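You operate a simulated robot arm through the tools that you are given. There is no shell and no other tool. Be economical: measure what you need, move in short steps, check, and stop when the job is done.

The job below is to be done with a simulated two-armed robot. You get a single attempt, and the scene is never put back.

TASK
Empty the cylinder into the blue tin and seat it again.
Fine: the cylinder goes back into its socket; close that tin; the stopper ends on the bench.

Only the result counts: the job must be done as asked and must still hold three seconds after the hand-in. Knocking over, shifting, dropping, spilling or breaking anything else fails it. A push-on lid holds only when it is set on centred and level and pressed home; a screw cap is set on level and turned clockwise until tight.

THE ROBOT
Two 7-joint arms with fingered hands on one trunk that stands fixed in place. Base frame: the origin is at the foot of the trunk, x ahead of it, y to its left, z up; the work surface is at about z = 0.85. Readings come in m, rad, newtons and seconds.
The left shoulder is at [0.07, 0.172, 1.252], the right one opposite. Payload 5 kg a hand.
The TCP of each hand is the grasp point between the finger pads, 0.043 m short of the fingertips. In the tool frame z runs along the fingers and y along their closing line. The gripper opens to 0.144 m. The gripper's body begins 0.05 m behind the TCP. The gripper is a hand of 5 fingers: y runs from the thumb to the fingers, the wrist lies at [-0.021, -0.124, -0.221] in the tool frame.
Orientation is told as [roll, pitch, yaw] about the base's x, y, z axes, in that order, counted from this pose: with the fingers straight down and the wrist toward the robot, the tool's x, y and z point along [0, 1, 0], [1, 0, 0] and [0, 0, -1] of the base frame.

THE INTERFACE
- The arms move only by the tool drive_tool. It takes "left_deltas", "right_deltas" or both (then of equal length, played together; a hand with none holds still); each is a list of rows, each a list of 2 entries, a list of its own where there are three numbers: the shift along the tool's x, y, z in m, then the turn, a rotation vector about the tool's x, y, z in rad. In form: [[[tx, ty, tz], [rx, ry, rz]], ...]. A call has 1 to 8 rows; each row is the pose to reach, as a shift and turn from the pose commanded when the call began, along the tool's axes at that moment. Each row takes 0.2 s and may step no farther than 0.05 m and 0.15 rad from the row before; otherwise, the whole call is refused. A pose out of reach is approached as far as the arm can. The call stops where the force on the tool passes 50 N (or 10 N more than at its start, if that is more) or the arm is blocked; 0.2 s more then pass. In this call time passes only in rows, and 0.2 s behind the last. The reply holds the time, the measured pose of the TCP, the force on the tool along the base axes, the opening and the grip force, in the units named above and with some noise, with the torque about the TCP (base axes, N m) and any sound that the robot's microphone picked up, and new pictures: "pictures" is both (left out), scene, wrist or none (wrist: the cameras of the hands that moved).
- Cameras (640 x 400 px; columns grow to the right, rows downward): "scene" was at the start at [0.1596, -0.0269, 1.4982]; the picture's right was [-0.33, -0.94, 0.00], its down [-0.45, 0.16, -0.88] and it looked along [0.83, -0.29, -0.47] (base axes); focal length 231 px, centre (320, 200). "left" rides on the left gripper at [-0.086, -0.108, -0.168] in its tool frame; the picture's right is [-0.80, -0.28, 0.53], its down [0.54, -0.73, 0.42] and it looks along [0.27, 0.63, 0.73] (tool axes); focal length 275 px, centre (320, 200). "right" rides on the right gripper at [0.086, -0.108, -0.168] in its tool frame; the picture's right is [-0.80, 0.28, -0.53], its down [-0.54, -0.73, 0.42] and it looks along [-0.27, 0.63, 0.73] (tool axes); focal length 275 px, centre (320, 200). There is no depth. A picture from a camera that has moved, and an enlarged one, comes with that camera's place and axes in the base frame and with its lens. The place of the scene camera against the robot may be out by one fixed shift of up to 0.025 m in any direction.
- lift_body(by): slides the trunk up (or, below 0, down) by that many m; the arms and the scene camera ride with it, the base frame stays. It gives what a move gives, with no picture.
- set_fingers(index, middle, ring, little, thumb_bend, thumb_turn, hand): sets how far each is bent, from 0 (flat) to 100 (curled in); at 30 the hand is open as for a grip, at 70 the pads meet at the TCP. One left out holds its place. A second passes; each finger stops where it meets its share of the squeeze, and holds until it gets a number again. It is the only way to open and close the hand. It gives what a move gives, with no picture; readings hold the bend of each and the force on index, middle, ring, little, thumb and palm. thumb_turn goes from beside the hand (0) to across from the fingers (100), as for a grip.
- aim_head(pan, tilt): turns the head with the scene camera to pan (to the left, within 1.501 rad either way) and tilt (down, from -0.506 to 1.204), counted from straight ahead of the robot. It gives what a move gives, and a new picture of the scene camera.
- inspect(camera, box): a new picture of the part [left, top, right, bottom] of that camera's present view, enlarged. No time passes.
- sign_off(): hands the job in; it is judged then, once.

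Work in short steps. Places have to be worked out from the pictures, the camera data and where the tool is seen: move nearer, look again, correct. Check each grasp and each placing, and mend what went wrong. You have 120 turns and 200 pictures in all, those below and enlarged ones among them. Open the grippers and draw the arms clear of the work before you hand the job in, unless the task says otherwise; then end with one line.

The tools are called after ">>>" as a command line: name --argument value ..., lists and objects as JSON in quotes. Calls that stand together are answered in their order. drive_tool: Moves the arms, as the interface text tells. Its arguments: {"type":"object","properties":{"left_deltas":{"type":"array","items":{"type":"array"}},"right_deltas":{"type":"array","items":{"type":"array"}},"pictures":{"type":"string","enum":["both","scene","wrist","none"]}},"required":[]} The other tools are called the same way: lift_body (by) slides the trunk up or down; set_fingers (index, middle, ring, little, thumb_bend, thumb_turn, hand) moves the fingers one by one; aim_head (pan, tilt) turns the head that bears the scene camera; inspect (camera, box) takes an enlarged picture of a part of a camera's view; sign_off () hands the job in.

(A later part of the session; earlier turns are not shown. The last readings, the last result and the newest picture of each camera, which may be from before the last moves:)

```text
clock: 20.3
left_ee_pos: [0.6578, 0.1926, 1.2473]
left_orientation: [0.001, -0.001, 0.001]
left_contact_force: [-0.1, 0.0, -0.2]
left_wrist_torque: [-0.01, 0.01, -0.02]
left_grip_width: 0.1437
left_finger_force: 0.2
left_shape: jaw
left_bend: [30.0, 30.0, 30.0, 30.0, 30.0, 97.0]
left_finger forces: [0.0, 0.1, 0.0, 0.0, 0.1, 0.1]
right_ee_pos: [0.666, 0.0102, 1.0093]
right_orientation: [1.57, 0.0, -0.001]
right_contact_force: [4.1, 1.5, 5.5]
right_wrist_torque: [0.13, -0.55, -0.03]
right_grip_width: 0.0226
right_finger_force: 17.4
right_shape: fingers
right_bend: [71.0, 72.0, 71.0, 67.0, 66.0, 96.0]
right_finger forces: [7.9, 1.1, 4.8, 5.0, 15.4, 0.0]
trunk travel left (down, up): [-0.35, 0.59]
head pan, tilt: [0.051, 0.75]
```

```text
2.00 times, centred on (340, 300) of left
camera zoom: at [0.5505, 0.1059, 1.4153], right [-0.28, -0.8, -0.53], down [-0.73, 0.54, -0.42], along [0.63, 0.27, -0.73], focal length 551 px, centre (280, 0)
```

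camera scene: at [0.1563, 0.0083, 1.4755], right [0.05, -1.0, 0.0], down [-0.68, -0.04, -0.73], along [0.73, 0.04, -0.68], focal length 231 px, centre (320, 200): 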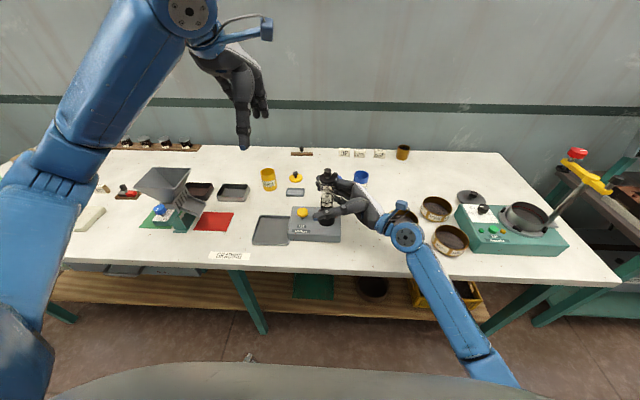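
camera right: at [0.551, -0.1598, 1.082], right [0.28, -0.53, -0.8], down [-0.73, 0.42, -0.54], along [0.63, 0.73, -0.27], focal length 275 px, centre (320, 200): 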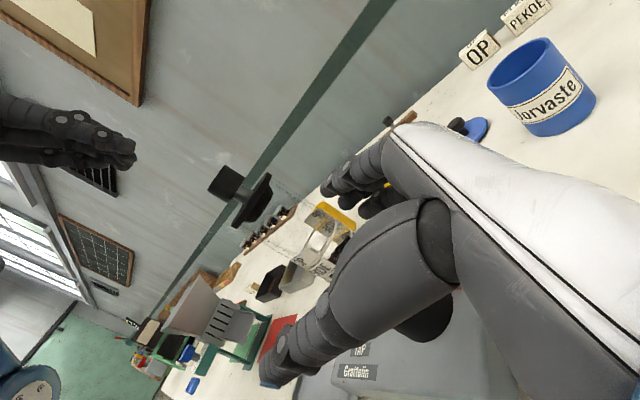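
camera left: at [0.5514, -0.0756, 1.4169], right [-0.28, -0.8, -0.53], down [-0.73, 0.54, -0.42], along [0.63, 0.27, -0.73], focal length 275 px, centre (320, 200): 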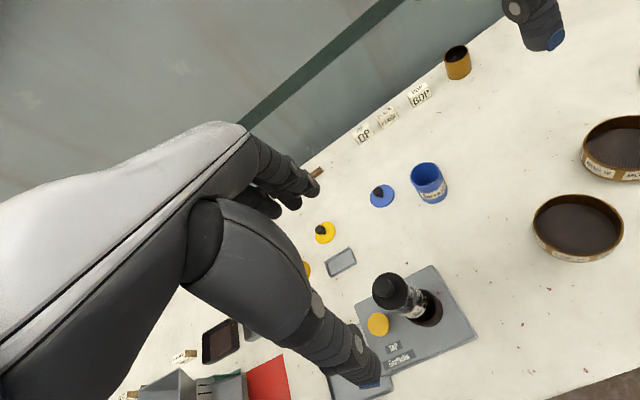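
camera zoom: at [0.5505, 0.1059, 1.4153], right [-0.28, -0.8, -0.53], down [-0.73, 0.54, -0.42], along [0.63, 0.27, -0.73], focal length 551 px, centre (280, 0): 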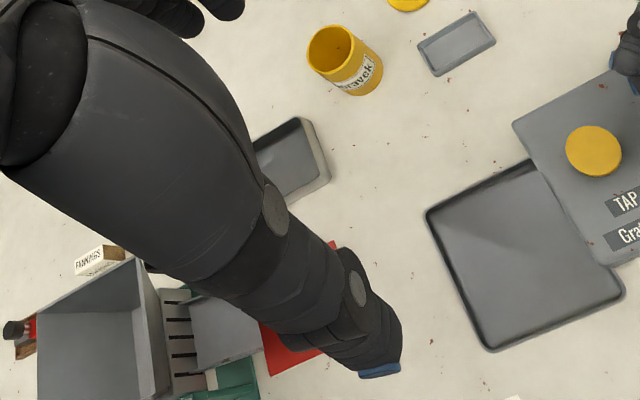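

The move was refused for step length; I resend with smaller steps.

>>> drive_tool --left_deltas '[[[-0.04, 0.0, 0], [0, 0, 0]], [[-0.08, 0.003, 0.01], [0, 0, 0]], [[-0.12, 0.005, 0.02], [0, 0, 0]], [[-0.155, 0.007, 0.03], [0, 0, 0]], [[-0.183, 0.007, 0.04], [0, 0, 0]]]' --pictures "wrist"

>>> inspect --camera "scene" --box '[270, 80, 410, 240]'

>>> inspect --camera "left" --box '[240, 200, 440, 400]'

```text
clock: 21.5
left_ee_pos: [0.6703, 0.0067, 1.2054]
left_orientation: [-0.001, 0.001, 0.002]
left_contact_force: [0.0, -0.6, -0.1]
left_wrist_torque: [0.0, 0.02, -0.01]
left_grip_width: 0.1439
left_finger_force: 0.1
left_shape: jaw
left_bend: [30.0, 30.0, 30.0, 30.0, 30.0, 98.0]
left_finger forces: [0.1, 0.0, 0.0, 0.1, 0.0, 0.0]
right_ee_pos: [0.6667, 0.0105, 1.0101]
right_orientation: [1.571, 0.002, 0.0]
right_contact_force: [4.1, 2.6, 4.7]
right_wrist_torque: [0.28, -0.55, 0.03]
right_grip_width: 0.0225
right_finger_force: 17.1
right_shape: fingers
right_bend: [71.0, 72.0, 71.0, 67.0, 66.0, 96.0]
right_finger forces: [7.8, 1.2, 5.1, 5.6, 15.3, 0.1]
trunk travel left (down, up): [-0.35, 0.59]
head pan, tilt: [0.051, 0.75]
camera left: at [0.5608, -0.0804, 1.3722], right [-0.28, -0.8, -0.53], down [-0.73, 0.54, -0.42], along [0.63, 0.27, -0.73], focal length 275 px, centre (320, 200)
```

left: 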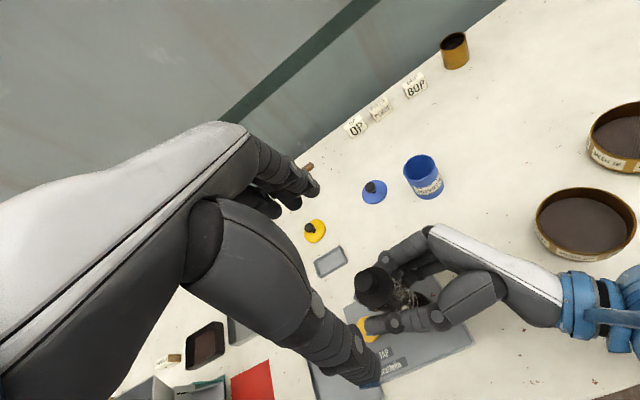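

```text
2.50 times, centred on (340, 160) of scene
camera zoom: at [0.1564, 0.0065, 1.4755], right [0.05, -1.0, 0.0], down [-0.68, -0.03, -0.73], along [0.73, 0.04, -0.68], focal length 578 px, centre (270, 300)
```

zoom: 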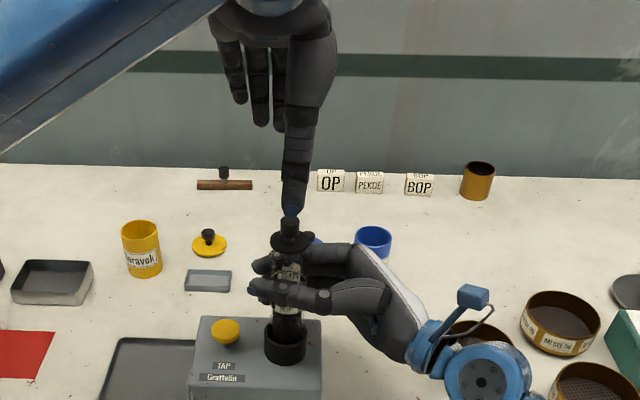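

```text
2.00 times, centred on (340, 300) of left
camera zoom: at [0.5608, -0.0804, 1.3722], right [-0.28, -0.8, -0.53], down [-0.73, 0.54, -0.42], along [0.63, 0.27, -0.73], focal length 551 px, centre (280, 0)
```

zoom: 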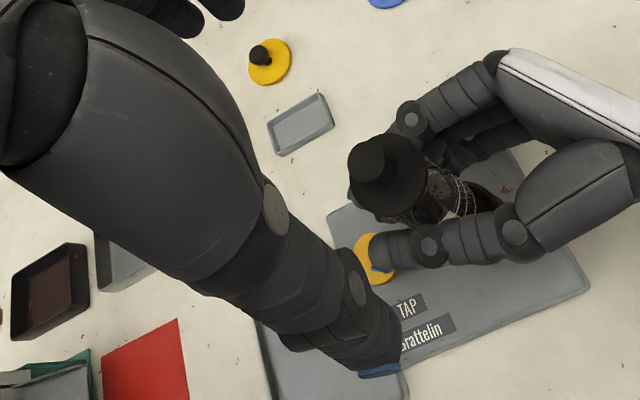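

Knob centre ≈(0.665,0.005). I lower the left hand so the fingertips end just above the flange (TCP z≈1.128).

>>> drive_tool --left_deltas '[[[-0.002, -0.005, 0.03], [0, 0, 0]], [[-0.002, -0.005, 0.06], [0, 0, 0]], [[-0.002, -0.005, 0.077], [0, 0, 0]]]' --pictures "wrist"

>>> set_fingers --hand "left" --index 60 --middle 60 --ring 60 --little 60 --thumb_bend 60

>>> inspect --camera "scene" --box '[290, 130, 390, 240]'

>>> inspect --camera "left" --box '[240, 160, 440, 360]'

```text
clock: 22.3
left_ee_pos: [0.6655, 0.0078, 1.1328]
left_orientation: [-0.001, 0.001, 0.001]
left_contact_force: [0.3, -0.4, -0.7]
left_wrist_torque: [-0.03, 0.02, 0.02]
left_grip_width: 0.1434
left_finger_force: 0.0
left_shape: jaw
left_bend: [30.0, 30.0, 30.0, 30.0, 30.0, 98.0]
left_finger forces: [0.0, 0.1, 0.0, 0.0, 0.0, 0.1]
right_ee_pos: [0.6667, 0.0104, 1.0095]
right_orientation: [1.57, 0.0, 0.001]
right_contact_force: [4.5, 3.2, 4.4]
right_wrist_torque: [0.26, -0.48, 0.02]
right_grip_width: 0.0227
right_finger_force: 17.5
right_shape: fingers
right_bend: [71.0, 72.0, 71.0, 67.0, 66.0, 96.0]
right_finger forces: [7.9, 1.0, 5.0, 5.6, 15.3, 0.1]
trunk travel left (down, up): [-0.35, 0.59]
head pan, tilt: [0.051, 0.75]
camera left: at [0.5563, -0.0787, 1.3004], right [-0.28, -0.8, -0.53], down [-0.73, 0.54, -0.42], along [0.63, 0.27, -0.73], focal length 275 px, centre (320, 200)
```

left: 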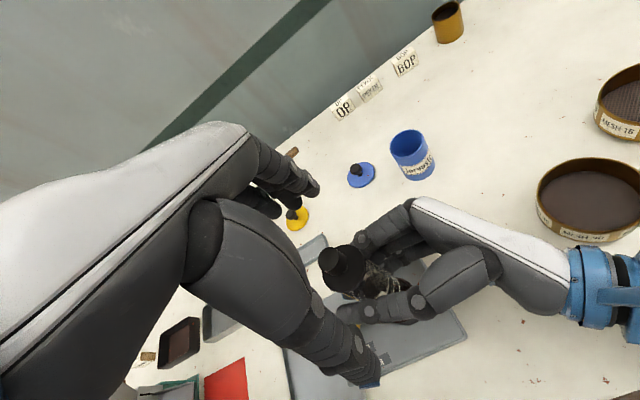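

```text
clock: 23.3
left_ee_pos: [0.6645, 0.0072, 1.1321]
left_orientation: [0.0, -0.001, 0.001]
left_contact_force: [-0.2, -0.7, -0.3]
left_wrist_torque: [0.01, 0.01, 0.0]
left_grip_width: 0.043
left_finger_force: 0.2
left_shape: fingers
left_bend: [60.0, 60.0, 60.0, 60.0, 60.0, 98.0]
left_finger forces: [0.0, 0.1, 0.0, 0.0, 0.1, 0.0]
right_ee_pos: [0.6657, 0.0105, 1.0096]
right_orientation: [1.572, 0.0, 0.0]
right_contact_force: [4.0, 2.2, 5.5]
right_wrist_torque: [0.27, -0.48, -0.01]
right_grip_width: 0.0223
right_finger_force: 16.9
right_shape: fingers
right_bend: [71.0, 72.0, 71.0, 67.0, 66.0, 96.0]
right_finger forces: [7.9, 1.1, 5.1, 5.5, 15.3, 0.1]
trunk travel left (down, up): [-0.35, 0.59]
head pan, tilt: [0.051, 0.75]
```

```text
3.64 times, centred on (340, 185) of scene
camera zoom: at [0.1561, 0.0076, 1.4755], right [0.05, -1.0, 0.0], down [-0.68, -0.03, -0.73], along [0.73, 0.04, -0.68], focal length 841 px, centre (247, 254)
```

zoom: 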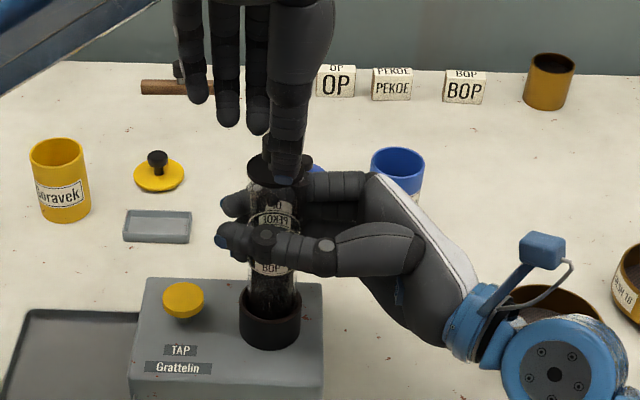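

```text
2.00 times, centred on (340, 260) of left
camera zoom: at [0.5562, -0.0785, 1.3004], right [-0.28, -0.8, -0.53], down [-0.73, 0.54, -0.42], along [0.63, 0.27, -0.73], focal length 551 px, centre (280, 80)
```

zoom: 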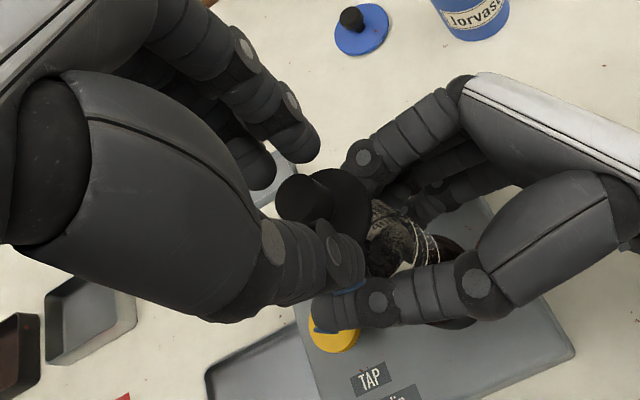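

The thumb opposes the index and sits ~15 mm toward −y of the knob. I shift the left hand +10 mm in y (tool x) and close further.

>>> drive_tool --left_deltas '[[[0.011, 0, 0.002], [0, 0, 0]]]' --pictures "none"

>>> set_fingers --hand "left" --index 66 --middle 66 --ring 66 --little 62 --thumb_bend 66

>>> inspect --camera "scene" --box '[300, 140, 380, 220]'

>>> inspect --camera "left" --box '[240, 160, 440, 360]'

```text
clock: 23.7
left_ee_pos: [0.6649, 0.0198, 1.1305]
left_orientation: [-0.002, 0.0, 0.0]
left_contact_force: [0.1, 0.1, -0.6]
left_wrist_torque: [-0.01, 0.0, 0.02]
left_grip_width: 0.0432
left_finger_force: 0.1
left_shape: fingers
left_bend: [60.0, 60.0, 60.0, 60.0, 60.0, 98.0]
left_finger forces: [0.0, 0.0, 0.1, 0.1, 0.0, 0.0]
right_ee_pos: [0.6651, 0.0107, 1.0089]
right_orientation: [1.569, 0.0, 0.001]
right_contact_force: [3.5, 1.0, 4.4]
right_wrist_torque: [0.14, -0.48, 0.0]
right_grip_width: 0.0225
right_finger_force: 16.8
right_shape: fingers
right_bend: [71.0, 72.0, 71.0, 67.0, 66.0, 96.0]
right_finger forces: [8.1, 1.0, 4.5, 4.9, 15.2, 0.0]
trunk travel left (down, up): [-0.35, 0.59]
head pan, tilt: [0.051, 0.75]
```

```text
clock: 24.7
left_ee_pos: [0.6639, 0.0205, 1.1306]
left_orientation: [0.001, 0.001, 0.002]
left_contact_force: [1.1, 0.5, 0.3]
left_wrist_torque: [-0.01, -0.07, 0.01]
left_grip_width: 0.0251
left_finger_force: 1.4
left_shape: fingers
left_bend: [65.0, 66.0, 66.0, 62.0, 65.0, 98.0]
left_finger forces: [2.1, 0.0, 0.1, 0.0, 1.0, 0.1]
right_ee_pos: [0.667, 0.0118, 1.0085]
right_orientation: [1.569, 0.0, 0.0]
right_contact_force: [2.6, 2.2, 4.8]
right_wrist_torque: [0.24, -0.55, 0.04]
right_grip_width: 0.0224
right_finger_force: 17.4
right_shape: fingers
right_bend: [71.0, 72.0, 71.0, 67.0, 66.0, 96.0]
right_finger forces: [7.3, 1.0, 4.9, 5.5, 16.0, 0.0]
trunk travel left (down, up): [-0.35, 0.59]
head pan, tilt: [0.051, 0.75]
```

```text
5.00 times, centred on (340, 180) of scene
camera zoom: at [0.156, 0.0076, 1.4755], right [0.05, -1.0, 0.0], down [-0.68, -0.03, -0.73], along [0.73, 0.04, -0.68], focal length 1156 px, centre (220, 300)
```

zoom: 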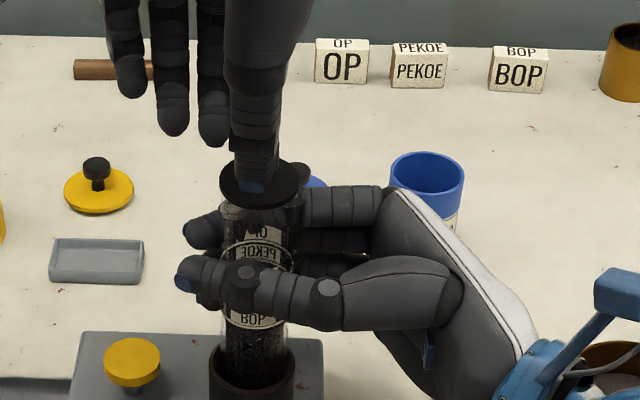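

```text
2.00 times, centred on (340, 260) of left
camera zoom: at [0.5562, -0.0671, 1.2984], right [-0.28, -0.8, -0.53], down [-0.73, 0.54, -0.42], along [0.63, 0.27, -0.73], focal length 551 px, centre (280, 80)
```

zoom: 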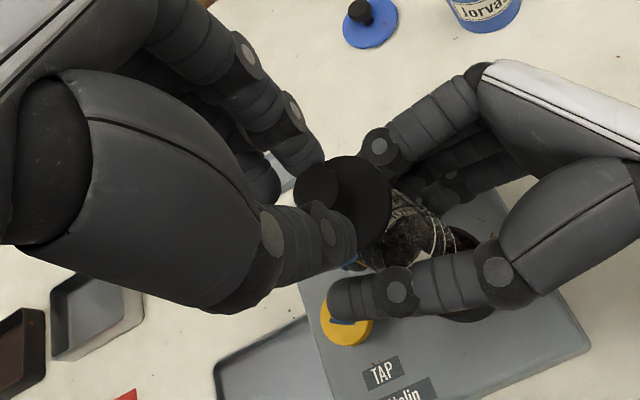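

Thumb and index meet the knob. I firm the pinch.

>>> set_fingers --hand "left" --index 76 --middle 72 --ring 66 --thumb_bend 73

```text
clock: 25.7
left_ee_pos: [0.6647, 0.0187, 1.1318]
left_orientation: [0.0, -0.001, 0.001]
left_contact_force: [0.3, -0.6, 0.1]
left_wrist_torque: [-0.01, 0.03, 0.01]
left_grip_width: 0.0223
left_finger_force: 9.5
left_shape: fingers
left_bend: [64.0, 72.0, 66.0, 62.0, 68.0, 97.0]
left_finger forces: [9.3, 0.0, 0.0, 0.1, 9.3, 0.1]
right_ee_pos: [0.6663, 0.01, 1.01]
right_orientation: [1.572, 0.001, 0.001]
right_contact_force: [3.9, 2.5, 5.0]
right_wrist_torque: [0.26, -0.48, 0.03]
right_grip_width: 0.0226
right_finger_force: 17.0
right_shape: fingers
right_bend: [71.0, 72.0, 71.0, 67.0, 66.0, 96.0]
right_finger forces: [7.9, 0.9, 4.9, 5.4, 15.2, 0.0]
trunk travel left (down, up): [-0.35, 0.59]
head pan, tilt: [0.051, 0.75]
```

A balanced 9 N pinch. I pull up slowly with the left while the right holds still.

>>> drive_tool --left_deltas '[[[0, 0, -0.006], [0, 0, 0]], [[0, 0, -0.012], [0, 0, 0]], [[0, 0, -0.018], [0, 0, 0]], [[0, 0, -0.024], [0, 0, 0]], [[0, 0, -0.03], [0, 0, 0]]]' --pictures "wrist"

>>> inspect --camera "scene" --box '[300, 130, 390, 230]'

```text
clock: 26.9
left_ee_pos: [0.6617, 0.0176, 1.1603]
left_orientation: [0.001, -0.001, 0.0]
left_contact_force: [-0.9, 0.1, -0.7]
left_wrist_torque: [0.0, -0.01, 0.06]
left_grip_width: 0.0224
left_finger_force: 8.8
left_shape: fingers
left_bend: [64.0, 72.0, 66.0, 62.0, 68.0, 97.0]
left_finger forces: [9.2, 0.1, 0.0, 0.1, 9.2, 0.0]
right_ee_pos: [0.6665, 0.01, 1.0092]
right_orientation: [1.571, 0.0, 0.002]
right_contact_force: [4.5, 2.7, 5.4]
right_wrist_torque: [0.27, -0.54, 0.03]
right_grip_width: 0.0223
right_finger_force: 17.5
right_shape: fingers
right_bend: [71.0, 72.0, 71.0, 67.0, 66.0, 96.0]
right_finger forces: [7.8, 0.9, 5.0, 5.7, 15.1, 0.1]
trunk travel left (down, up): [-0.35, 0.59]
head pan, tilt: [0.051, 0.75]
camera left: at [0.5534, -0.0684, 1.3284], right [-0.28, -0.8, -0.53], down [-0.73, 0.54, -0.42], along [0.63, 0.27, -0.73], focal length 275 px, centre (320, 200)
```

left: 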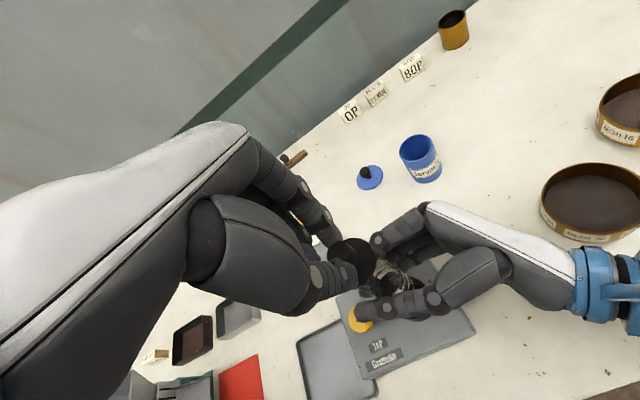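

```text
4.00 times, centred on (345, 180) of scene
camera zoom: at [0.156, 0.0074, 1.4755], right [0.05, -1.0, 0.0], down [-0.68, -0.03, -0.73], along [0.73, 0.04, -0.68], focal length 925 px, centre (220, 280)
```

zoom: 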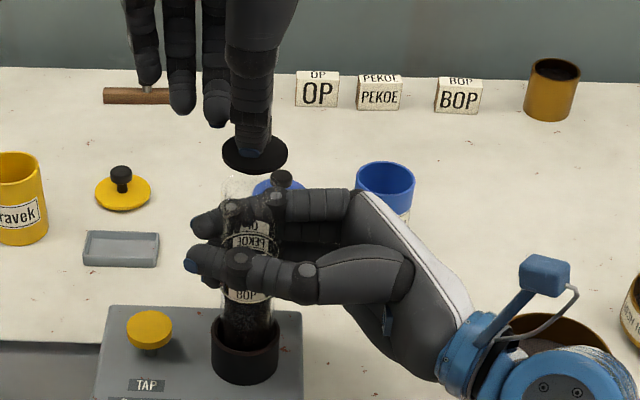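

Stopper came off cleanly. I lift it and carry it forward over free bench near (0.80,0.03), then check its underside.

>>> drive_tool --left_deltas '[[[0, 0, -0.03], [0, 0, 0]], [[0.0, 0.02, -0.06], [0, 0, 0]], [[0.01, 0.06, -0.06], [0, 0, 0]], [[0.02, 0.1, -0.06], [0, 0, 0]], [[0.025, 0.135, -0.05], [0, 0, 0]], [[0.025, 0.135, -0.01], [0, 0, 0]], [[0.025, 0.135, 0.03], [0, 0, 0]], [[0.025, 0.135, 0.07], [0, 0, 0]]]' --pictures "wrist"

>>> inspect --camera "scene" --box '[270, 100, 410, 230]'

```text
clock: 28.7
left_ee_pos: [0.7931, 0.044, 1.0933]
left_orientation: [-0.002, 0.0, 0.003]
left_contact_force: [0.2, 0.6, 0.6]
left_wrist_torque: [-0.01, 0.01, -0.04]
left_grip_width: 0.0224
left_finger_force: 8.9
left_shape: fingers
left_bend: [64.0, 72.0, 66.0, 62.0, 68.0, 97.0]
left_finger forces: [9.2, 0.1, 0.0, 0.0, 9.2, 0.0]
right_ee_pos: [0.667, 0.0109, 1.0095]
right_orientation: [1.571, -0.001, 0.001]
right_contact_force: [3.3, 2.3, 4.3]
right_wrist_torque: [0.24, -0.44, -0.01]
right_grip_width: 0.0225
right_finger_force: 17.5
right_shape: fingers
right_bend: [71.0, 72.0, 71.0, 67.0, 66.0, 96.0]
right_finger forces: [7.9, 1.0, 4.7, 5.2, 15.0, 0.0]
trunk travel left (down, up): [-0.35, 0.59]
head pan, tilt: [0.051, 0.75]
camera left: at [0.6856, -0.0418, 1.2606], right [-0.28, -0.8, -0.53], down [-0.73, 0.54, -0.42], along [0.63, 0.27, -0.73], focal length 275 px, centre (320, 200)
```

left: 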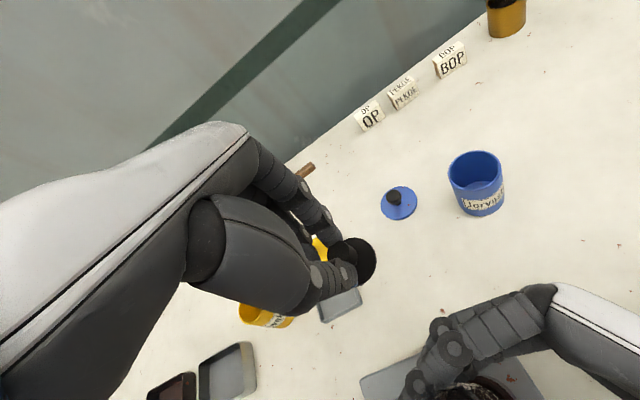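

```text
3.08 times, centred on (340, 165) of scene
camera zoom: at [0.1566, 0.0078, 1.4756], right [0.05, -1.0, 0.0], down [-0.68, -0.04, -0.73], along [0.73, 0.04, -0.68], focal length 712 px, centre (258, 308)
```

zoom: 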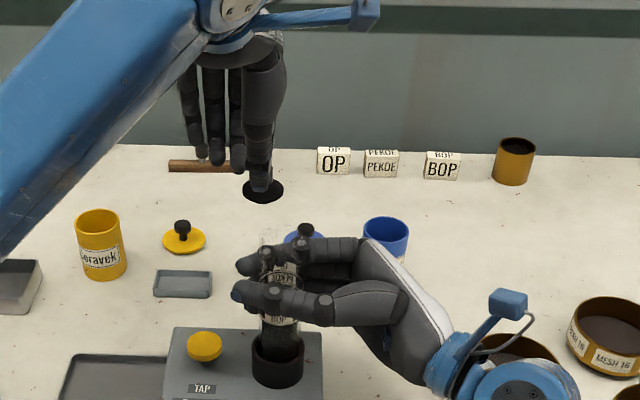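

Spot is clear below. I lower toward the bench.

>>> drive_tool --left_deltas '[[[0, 0, 0.045], [0, 0, 0]], [[0, 0, 0.09], [0, 0, 0]], [[0, 0, 0.125], [0, 0, 0]], [[0, 0, 0.145], [0, 0, 0]]]' --pictures "wrist"

>>> inspect --camera "scene" --box '[280, 130, 380, 230]'

>>> inspect --camera "left" --box '[260, 180, 460, 340]'

```text
clock: 29.7
left_ee_pos: [0.7961, 0.0458, 0.9466]
left_orientation: [0.0, -0.001, -0.001]
left_contact_force: [0.1, 0.2, -0.6]
left_wrist_torque: [-0.02, 0.0, -0.04]
left_grip_width: 0.0225
left_finger_force: 8.7
left_shape: fingers
left_bend: [64.0, 72.0, 66.0, 62.0, 68.0, 97.0]
left_finger forces: [9.2, 0.1, 0.0, 0.1, 9.0, 0.0]
right_ee_pos: [0.6668, 0.011, 1.0106]
right_orientation: [1.57, 0.0, 0.002]
right_contact_force: [3.9, 2.3, 4.1]
right_wrist_torque: [0.28, -0.45, -0.01]
right_grip_width: 0.0226
right_finger_force: 16.6
right_shape: fingers
right_bend: [71.0, 72.0, 71.0, 67.0, 66.0, 96.0]
right_finger forces: [7.8, 1.0, 4.8, 5.5, 15.0, 0.0]
trunk travel left (down, up): [-0.35, 0.59]
head pan, tilt: [0.051, 0.75]
camera left: at [0.6877, -0.041, 1.1142], right [-0.28, -0.8, -0.53], down [-0.73, 0.54, -0.42], along [0.63, 0.27, -0.73], focal length 275 px, centre (320, 200)
```

left: 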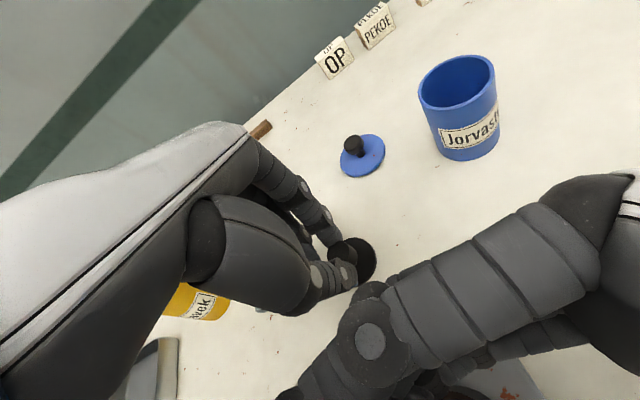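

```text
4.00 times, centred on (330, 180) of scene
camera zoom: at [0.1562, 0.0078, 1.4755], right [0.05, -1.0, 0.0], down [-0.68, -0.04, -0.73], along [0.73, 0.04, -0.68], focal length 925 px, centre (280, 280)
```

zoom: 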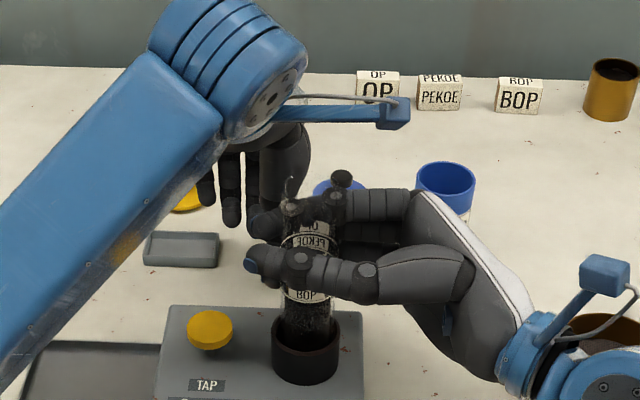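

```text
2.50 times, centred on (360, 260) of left
camera zoom: at [0.6877, -0.041, 1.1142], right [-0.28, -0.8, -0.53], down [-0.73, 0.54, -0.42], along [0.63, 0.27, -0.73], focal length 688 px, centre (220, 50)
```

zoom: 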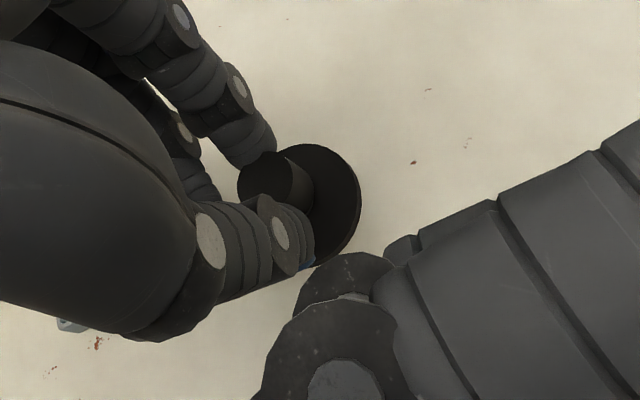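

The left wrist camera housing would pass close to the right hand if lowered here, so I shift 6 cm forward before lowering.

>>> drive_tool --left_deltas '[[[0.002, 0.03, 0], [0, 0, 0]], [[0.005, 0.06, 0], [0, 0, 0]], [[0.005, 0.06, 0.015], [0, 0, 0]], [[0.005, 0.06, 0.025], [0, 0, 0]], [[0.005, 0.06, 0.032], [0, 0, 0]], [[0.005, 0.06, 0.039], [0, 0, 0]]]' --pictures "wrist"

>>> inspect --camera "left" --box '[260, 180, 460, 340]'

```text
clock: 31.1
left_ee_pos: [0.856, 0.0478, 0.909]
left_orientation: [-0.001, -0.001, 0.002]
left_contact_force: [-0.1, 2.4, 23.2]
left_wrist_torque: [-0.22, -0.18, -0.01]
left_grip_width: 0.0216
left_finger_force: 15.2
left_shape: fingers
left_bend: [63.0, 72.0, 66.0, 62.0, 69.0, 98.0]
left_finger forces: [17.0, 0.0, 0.1, 0.0, 13.0, 0.0]
right_ee_pos: [0.6663, 0.0111, 1.01]
right_orientation: [1.57, -0.002, 0.0]
right_contact_force: [4.0, 2.6, 1.4]
right_wrist_torque: [0.33, -0.48, 0.01]
right_grip_width: 0.0223
right_finger_force: 17.0
right_shape: fingers
right_bend: [71.0, 72.0, 71.0, 67.0, 66.0, 97.0]
right_finger forces: [8.2, 1.1, 4.8, 5.6, 14.8, 0.0]
trunk travel left (down, up): [-0.35, 0.59]
head pan, tilt: [0.051, 0.75]
camera left: at [0.7476, -0.0381, 1.0755], right [-0.28, -0.8, -0.53], down [-0.73, 0.54, -0.43], along [0.63, 0.27, -0.73], focal length 275 px, centre (320, 200)
```

left: 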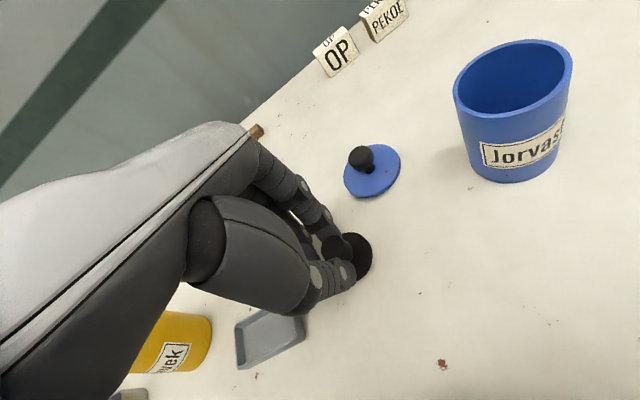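

```text
2.50 times, centred on (360, 260) of left
camera zoom: at [0.7476, -0.0381, 1.0755], right [-0.28, -0.8, -0.53], down [-0.73, 0.54, -0.43], along [0.63, 0.27, -0.73], focal length 688 px, centre (220, 50)
```

zoom: 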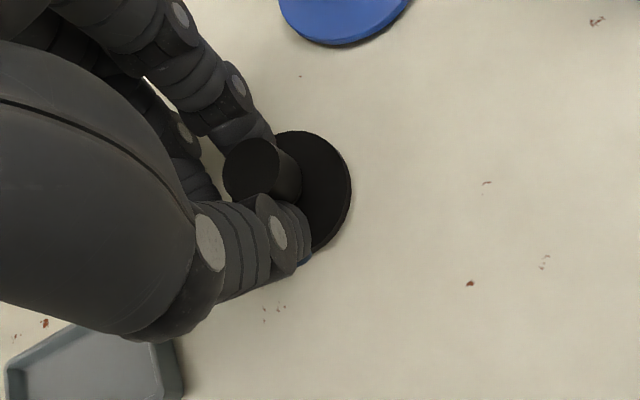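

The stopper is pressed on the bench. I back off 2 mm and release.

>>> drive_tool --left_deltas '[[[0, 0, -0.003], [0, 0, 0]]]' --pictures "none"

>>> set_fingers --hand "left" --index 54 --middle 54 --ring 54 --little 54 --thumb_bend 54

>>> drive_tool --left_deltas '[[[0, 0, -0.03], [0, 0, 0]], [[0, 0, -0.07], [0, 0, 0]], [[0, 0, -0.11], [0, 0, 0]], [[0, 0, -0.15], [0, 0, 0]]]' --pictures "both"

```text
clock: 31.5
left_ee_pos: [0.8563, 0.0477, 0.9092]
left_orientation: [-0.001, 0.003, 0.001]
left_contact_force: [0.0, 1.1, 9.9]
left_wrist_torque: [-0.02, -0.04, 0.01]
left_grip_width: 0.0217
left_finger_force: 10.4
left_shape: fingers
left_bend: [63.0, 72.0, 66.0, 62.0, 69.0, 97.0]
left_finger forces: [10.8, 0.1, 0.0, 0.0, 10.8, 0.0]
right_ee_pos: [0.666, 0.0109, 1.0096]
right_orientation: [1.571, 0.0, 0.001]
right_contact_force: [4.3, 2.1, 2.4]
right_wrist_torque: [0.28, -0.43, -0.02]
right_grip_width: 0.0222
right_finger_force: 17.0
right_shape: fingers
right_bend: [71.0, 72.0, 71.0, 67.0, 66.0, 96.0]
right_finger forces: [8.0, 1.0, 4.8, 5.5, 14.9, 0.0]
trunk travel left (down, up): [-0.35, 0.59]
head pan, tilt: [0.051, 0.75]
```

```text
clock: 32.5
left_ee_pos: [0.8561, 0.0479, 0.9105]
left_orientation: [0.001, -0.001, -0.002]
left_contact_force: [0.4, -0.3, 0.6]
left_wrist_torque: [0.0, 0.01, 0.02]
left_grip_width: 0.0637
left_finger_force: 0.1
left_shape: fingers
left_bend: [54.0, 54.0, 54.0, 54.0, 54.0, 97.0]
left_finger forces: [0.0, 0.0, 0.0, 0.0, 0.0, 0.1]
right_ee_pos: [0.6658, 0.0117, 1.0098]
right_orientation: [1.572, 0.001, 0.0]
right_contact_force: [2.7, 2.7, 3.9]
right_wrist_torque: [0.31, -0.48, -0.01]
right_grip_width: 0.0224
right_finger_force: 17.3
right_shape: fingers
right_bend: [71.0, 72.0, 71.0, 67.0, 66.0, 96.0]
right_finger forces: [7.8, 1.0, 4.8, 5.6, 15.0, 0.0]
trunk travel left (down, up): [-0.35, 0.59]
head pan, tilt: [0.051, 0.75]
```

```text
clock: 33.5
left_ee_pos: [0.8569, 0.0495, 1.0613]
left_orientation: [-0.001, 0.001, -0.001]
left_contact_force: [-0.6, 0.1, -0.2]
left_wrist_torque: [0.04, 0.01, 0.0]
left_grip_width: 0.0636
left_finger_force: 0.0
left_shape: fingers
left_bend: [54.0, 54.0, 54.0, 54.0, 54.0, 97.0]
left_finger forces: [0.0, 0.0, 0.0, 0.0, 0.0, 0.1]
right_ee_pos: [0.6661, 0.0101, 1.0104]
right_orientation: [1.571, 0.0, 0.001]
right_contact_force: [5.4, 4.0, 4.9]
right_wrist_torque: [0.36, -0.53, 0.0]
right_grip_width: 0.0223
right_finger_force: 17.7
right_shape: fingers
right_bend: [71.0, 72.0, 71.0, 67.0, 66.0, 96.0]
right_finger forces: [7.5, 1.1, 5.2, 6.4, 15.0, 0.1]
trunk travel left (down, up): [-0.35, 0.59]
head pan, tilt: [0.051, 0.75]
camera scene: at [0.1557, 0.0073, 1.4754], right [0.05, -1.0, 0.0], down [-0.68, -0.03, -0.73], along [0.73, 0.04, -0.68], focal length 231 px, centre (320, 200)
camera left: at [0.7482, -0.037, 1.2287], right [-0.28, -0.8, -0.53], down [-0.73, 0.54, -0.42], along [0.63, 0.27, -0.73], focal length 275 px, centre (320, 200)
```

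scene: 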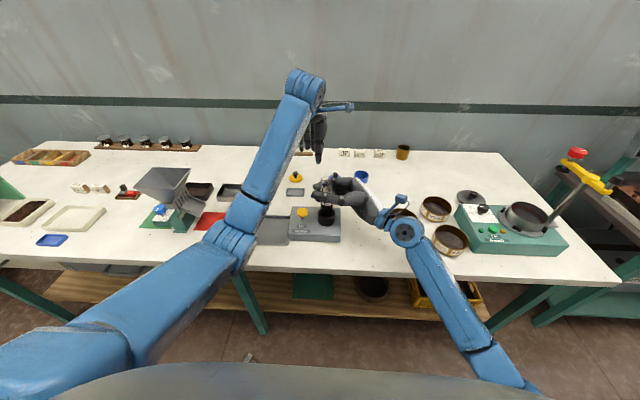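
left: 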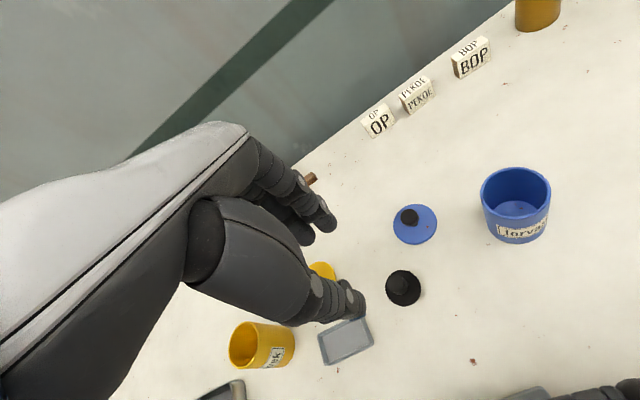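

Stopper stands on the bench at ≈(0.865,0.035). Left withdraws up-left; then the right hand lifts the cylinder straight up.

>>> drive_tool --left_deltas '[[[0.02, 0, -0.045], [0, 0, 0]], [[0.06, -0.02, -0.07], [0, 0, 0]], [[0.1, -0.03, -0.09], [0, 0, 0]], [[0.14, -0.05, -0.1], [0, 0, 0]], [[0.18, -0.06, -0.11], [0, 0, 0]], [[0.22, -0.08, -0.12], [0, 0, 0]], [[0.255, -0.1, -0.14], [0, 0, 0]], [[0.255, -0.1, -0.18], [0, 0, 0]]]' --pictures "none"

>>> drive_tool --right_deltas '[[[0.01, 0, 0], [0, 0, 0]], [[0.02, 0, 0], [0, 0, 0]], [[0.03, 0, 0], [0, 0, 0]], [[0.045, 0, 0], [0, 0, 0]], [[0.06, 0, 0], [0, 0, 0]], [[0.08, 0, 0], [0, 0, 0]]]' --pictures "both"

>>> inspect --camera "scene" --box '[280, 130, 400, 240]'

```text
refused: row 2 steps farther than a row can; nothing moved
```

```text
clock: 34.9
left_ee_pos: [0.8572, 0.0506, 1.062]
left_orientation: [-0.001, 0.0, 0.002]
left_contact_force: [-0.3, 0.2, -0.3]
left_wrist_torque: [-0.04, -0.01, 0.02]
left_grip_width: 0.0637
left_finger_force: 0.0
left_shape: fingers
left_bend: [54.0, 54.0, 54.0, 54.0, 54.0, 97.0]
left_finger forces: [0.1, 0.1, 0.1, 0.0, 0.0, 0.1]
right_ee_pos: [0.6661, 0.011, 1.0912]
right_orientation: [1.57, 0.002, 0.002]
right_contact_force: [-0.2, -0.2, -1.0]
right_wrist_torque: [0.04, 0.01, -0.04]
right_grip_width: 0.0225
right_finger_force: 13.4
right_shape: fingers
right_bend: [71.0, 72.0, 72.0, 68.0, 66.0, 96.0]
right_finger forces: [9.8, 0.0, 1.8, 1.6, 13.8, 0.0]
trunk travel left (down, up): [-0.35, 0.59]
head pan, tilt: [0.051, 0.75]
camera scene: at [0.156, 0.0076, 1.4755], right [0.05, -1.0, 0.0], down [-0.68, -0.03, -0.73], along [0.73, 0.04, -0.68], focal length 231 px, centre (320, 200)
camera right: at [0.5569, -0.1568, 1.1772], right [0.28, -0.53, -0.8], down [-0.73, 0.42, -0.54], along [0.63, 0.73, -0.27], focal length 275 px, centre (320, 200)
```

scene: 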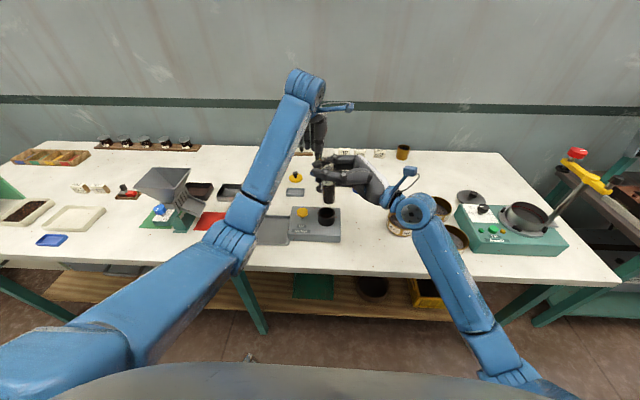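
right: 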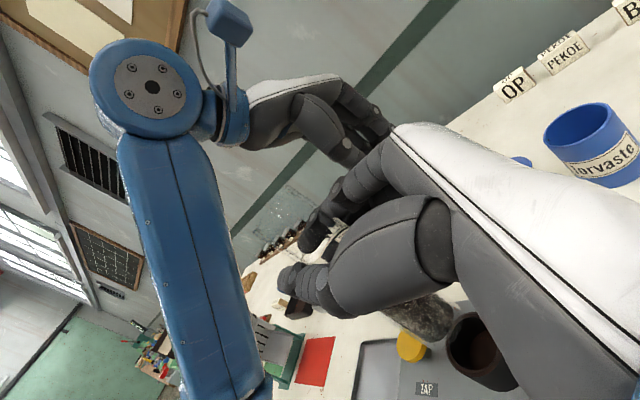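

```text
3.64 times, centred on (340, 185) of scene
camera zoom: at [0.156, 0.0076, 1.4755], right [0.05, -1.0, 0.0], down [-0.68, -0.03, -0.73], along [0.73, 0.04, -0.68], focal length 841 px, centre (247, 254)
```

zoom: 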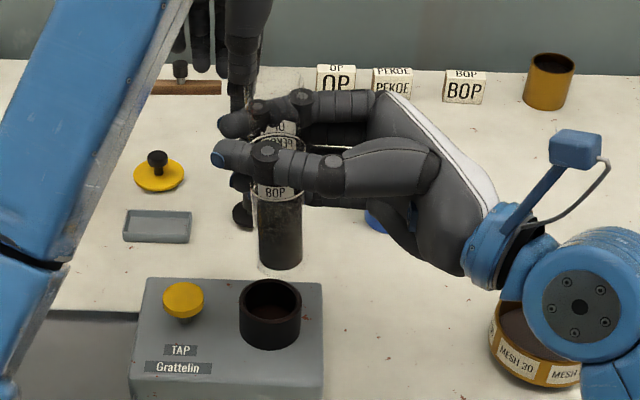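

Cylinder is lifted out. Seated reference: right TCP (0.666,0.0105,1.010). Now I withdraw the left arm with shorter steps.

>>> drive_tool --left_deltas '[[[0.02, 0, -0.04], [0, 0, 0]], [[0.05, -0.01, -0.06], [0, 0, 0]], [[0.09, -0.02, -0.07], [0, 0, 0]], [[0.13, -0.03, -0.08], [0, 0, 0]], [[0.17, -0.04, -0.09], [0, 0, 0]], [[0.21, -0.05, -0.1], [0, 0, 0]], [[0.25, -0.06, -0.11], [0, 0, 0]], [[0.27, -0.08, -0.14], [0, 0, 0]]]' --pictures "wrist"

>>> inspect --camera "left" --box '[380, 100, 640, 300]'

```text
clock: 36.7
left_ee_pos: [0.7727, 0.3187, 1.2016]
left_orientation: [0.0, 0.0, -0.001]
left_contact_force: [-1.1, 0.1, 0.7]
left_wrist_torque: [0.02, -0.06, -0.01]
left_grip_width: 0.0636
left_finger_force: 0.0
left_shape: fingers
left_bend: [54.0, 54.0, 54.0, 54.0, 54.0, 98.0]
left_finger forces: [0.1, 0.1, 0.1, 0.0, 0.1, 0.0]
right_ee_pos: [0.6642, 0.0111, 1.0929]
right_orientation: [1.572, -0.003, 0.002]
right_contact_force: [-1.5, -0.2, -0.8]
right_wrist_torque: [0.0, 0.02, -0.07]
right_grip_width: 0.0224
right_finger_force: 13.6
right_shape: fingers
right_bend: [71.0, 72.0, 72.0, 68.0, 66.0, 96.0]
right_finger forces: [9.8, 0.1, 1.7, 1.6, 13.8, 0.0]
trunk travel left (down, up): [-0.35, 0.59]
head pan, tilt: [0.051, 0.75]
camera left: at [0.6651, 0.2319, 1.3691], right [-0.28, -0.8, -0.53], down [-0.73, 0.54, -0.42], along [0.63, 0.27, -0.73], focal length 275 px, centre (320, 200)
```

left: 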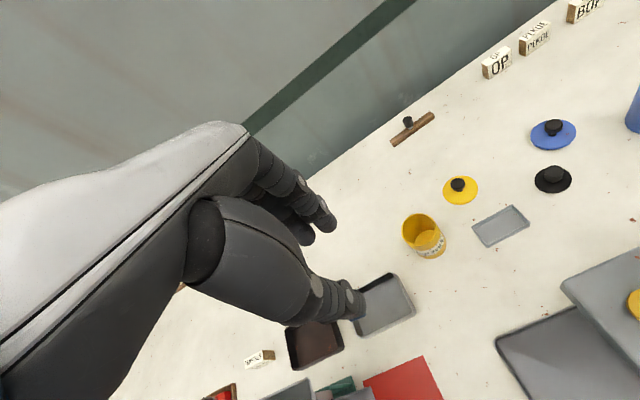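

```text
2.00 times, centred on (510, 200) of left
camera zoom: at [0.6651, 0.2319, 1.3691], right [-0.28, -0.8, -0.53], down [-0.73, 0.54, -0.42], along [0.63, 0.27, -0.73], focal length 551 px, centre (-60, 200)
```

zoom: 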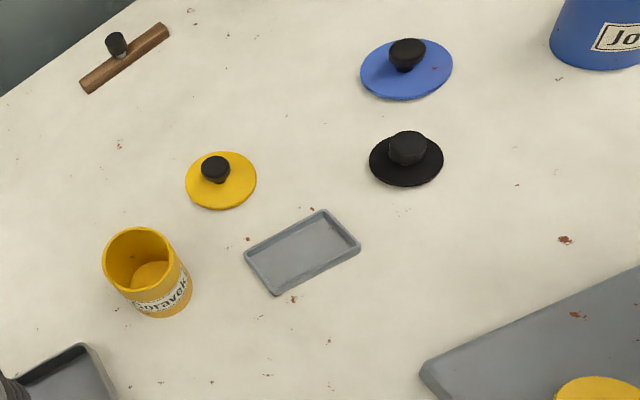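

Left is clear, stopper upright. Now I carry the cylinder upright and high to beside the tin (TCP ≈(0.873,−0.20,1.16)).

>>> drive_tool --right_deltas '[[[0.035, 0.0, 0], [0, 0, 0]], [[0.065, 0.02, -0.02], [0, 0, 0]], [[0.07, 0.05, -0.05], [0, 0, 0]], [[0.07, 0.08, -0.08], [0, 0, 0]], [[0.07, 0.11, -0.11], [0, 0, 0]], [[0.07, 0.14, -0.14], [0, 0, 0]], [[0.07, 0.175, -0.175], [0, 0, 0]], [[0.07, 0.207, -0.21], [0, 0, 0]]]' --pictures "both"

>>> inspect --camera "scene" --box '[300, 100, 460, 220]'

```text
clock: 38.5
left_ee_pos: [0.7765, 0.3175, 1.2004]
left_orientation: [-0.001, 0.001, -0.001]
left_contact_force: [0.7, -0.2, -0.5]
left_wrist_torque: [0.0, 0.02, -0.01]
left_grip_width: 0.0637
left_finger_force: 0.1
left_shape: fingers
left_bend: [54.0, 54.0, 54.0, 54.0, 54.0, 98.0]
left_finger forces: [0.1, 0.0, 0.0, 0.1, 0.1, 0.0]
right_ee_pos: [0.8748, -0.2014, 1.1533]
right_orientation: [1.571, 0.002, 0.003]
right_contact_force: [-0.2, -0.6, -2.0]
right_wrist_torque: [0.07, -0.04, 0.02]
right_grip_width: 0.0219
right_finger_force: 12.8
right_shape: fingers
right_bend: [71.0, 72.0, 72.0, 68.0, 66.0, 96.0]
right_finger forces: [9.7, 0.2, 1.7, 1.5, 13.5, 0.0]
trunk travel left (down, up): [-0.35, 0.59]
head pan, tilt: [0.051, 0.75]
camera scene: at [0.1575, 0.0066, 1.4753], right [0.05, -1.0, 0.0], down [-0.68, -0.03, -0.73], along [0.73, 0.04, -0.68], focal length 231 px, centre (320, 200)
camera right: at [0.7669, -0.3701, 1.2406], right [0.28, -0.53, -0.8], down [-0.73, 0.42, -0.54], along [0.62, 0.73, -0.27], focal length 275 px, centre (320, 200)
```

scene: 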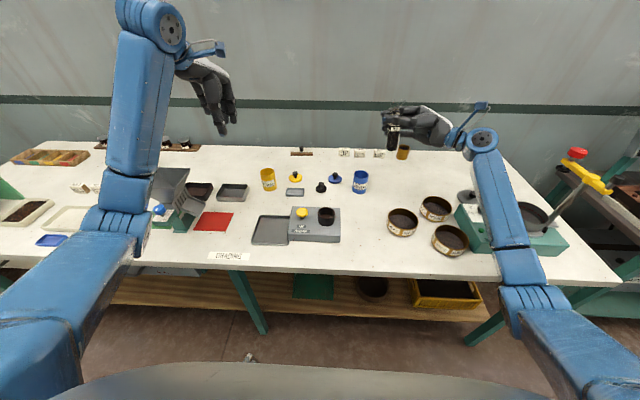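
right: 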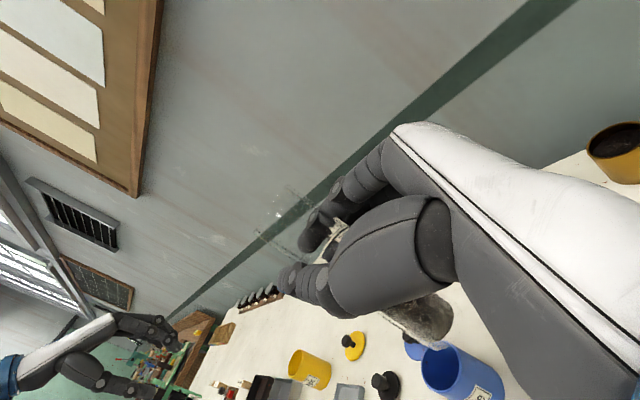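

```text
3.33 times, centred on (380, 160) of scene
camera zoom: at [0.1575, 0.0066, 1.4753], right [0.05, -1.0, 0.0], down [-0.68, -0.03, -0.73], along [0.73, 0.04, -0.68], focal length 771 px, centre (120, 333)
```

zoom: 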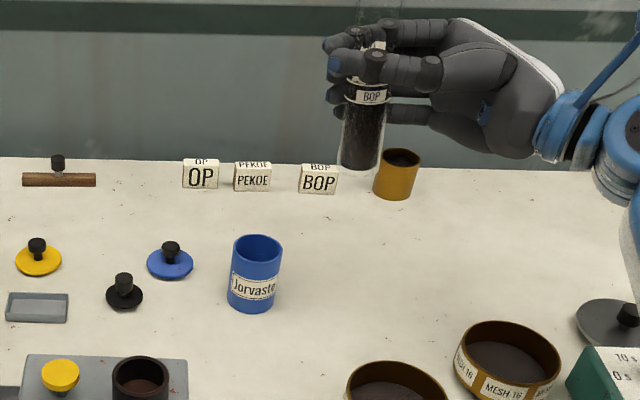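

Contents intact. I start tilting (roll 1.57→0.45) with the mouth above the tin, descending to TCP z≈1.07.

>>> drive_tool --right_deltas '[[[-0.01, -0.001, 0], [0, -0.14, 0]], [[-0.02, -0.001, 0], [0, -0.28, 0]], [[-0.03, -0.001, 0], [0, -0.42, 0]], [[-0.04, -0.001, 0], [0, -0.56, 0]], [[-0.05, -0.001, 0], [0, -0.7, 0]], [[-0.06, -0.001, 0], [0, -0.84, 0]], [[-0.07, -0.001, 0], [0, -0.98, 0]], [[-0.08, -0.001, 0], [0, -1.12, 0]]]' --pictures "both"

>>> inspect --camera "scene" --box '[310, 120, 430, 210]'

>>> inspect --camera "left" --box '[500, 0, 640, 160]'

```text
clock: 40.3
left_ee_pos: [0.7746, 0.3187, 1.1998]
left_orientation: [0.0, 0.0, 0.002]
left_contact_force: [0.9, 0.9, 0.5]
left_wrist_torque: [-0.03, -0.01, 0.03]
left_grip_width: 0.0636
left_finger_force: 0.0
left_shape: fingers
left_bend: [54.0, 54.0, 54.0, 54.0, 54.0, 98.0]
left_finger forces: [0.0, 0.0, 0.0, 0.0, 0.0, 0.0]
right_ee_pos: [0.8731, -0.198, 1.0792]
right_orientation: [0.448, 0.0, 0.002]
right_contact_force: [0.7, 0.6, -1.5]
right_wrist_torque: [0.02, -0.04, 0.04]
right_grip_width: 0.0221
right_finger_force: 13.2
right_shape: fingers
right_bend: [71.0, 72.0, 72.0, 68.0, 66.0, 96.0]
right_finger forces: [9.5, 0.1, 1.8, 1.6, 13.4, 0.1]
trunk travel left (down, up): [-0.35, 0.59]
head pan, tilt: [0.051, 0.75]
camera scene: at [0.1565, 0.0082, 1.4754], right [0.05, -1.0, 0.0], down [-0.68, -0.04, -0.73], along [0.73, 0.04, -0.68], focal length 231 px, centre (320, 200)
camera right: at [0.7644, -0.1931, 1.2682], right [0.29, -0.95, 0.14], down [-0.73, -0.31, -0.62], along [0.63, 0.08, -0.78], focal length 275 px, centre (320, 200)
```

scene: 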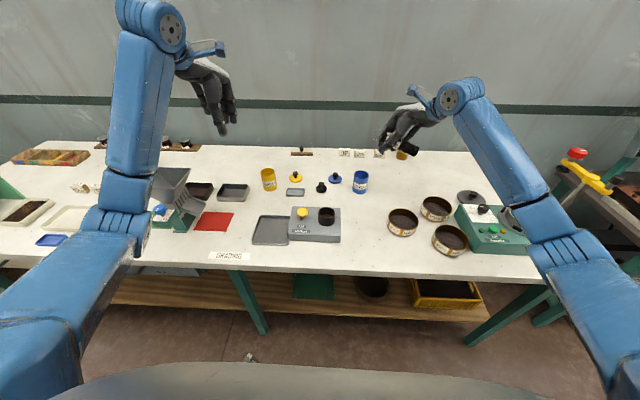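
right: 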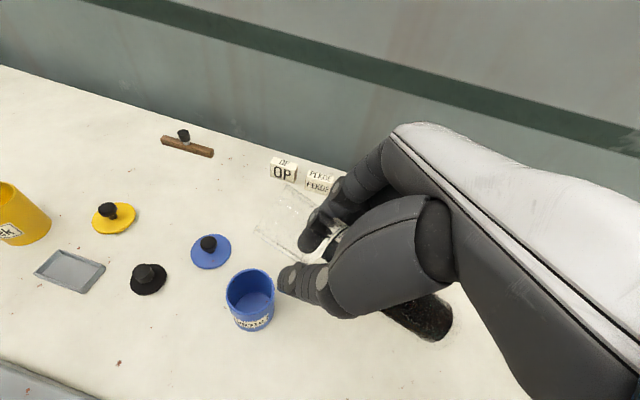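

```text
4.44 times, centred on (370, 165) of scene
camera zoom: at [0.1565, 0.0082, 1.4754], right [0.05, -1.0, 0.0], down [-0.68, -0.04, -0.73], along [0.73, 0.04, -0.68], focal length 1028 px, centre (98, 356)
```

zoom: 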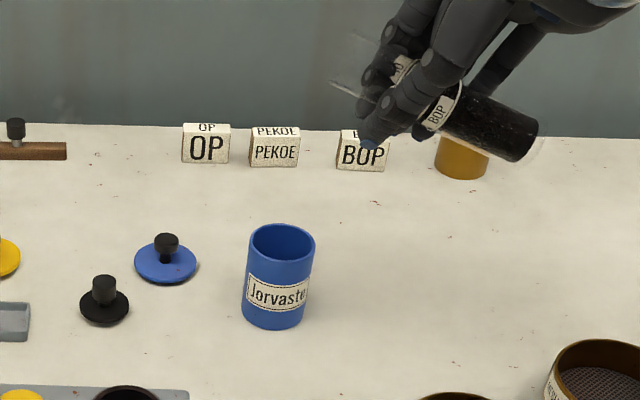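

```text
2.50 times, centred on (570, 80) of left
camera zoom: at [0.6677, 0.2321, 1.3682], right [-0.28, -0.8, -0.53], down [-0.73, 0.54, -0.42], along [0.63, 0.27, -0.73], focal length 688 px, centre (-305, 500)
```

zoom: 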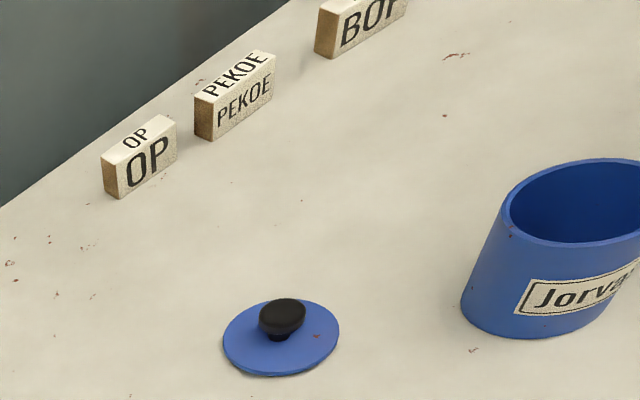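

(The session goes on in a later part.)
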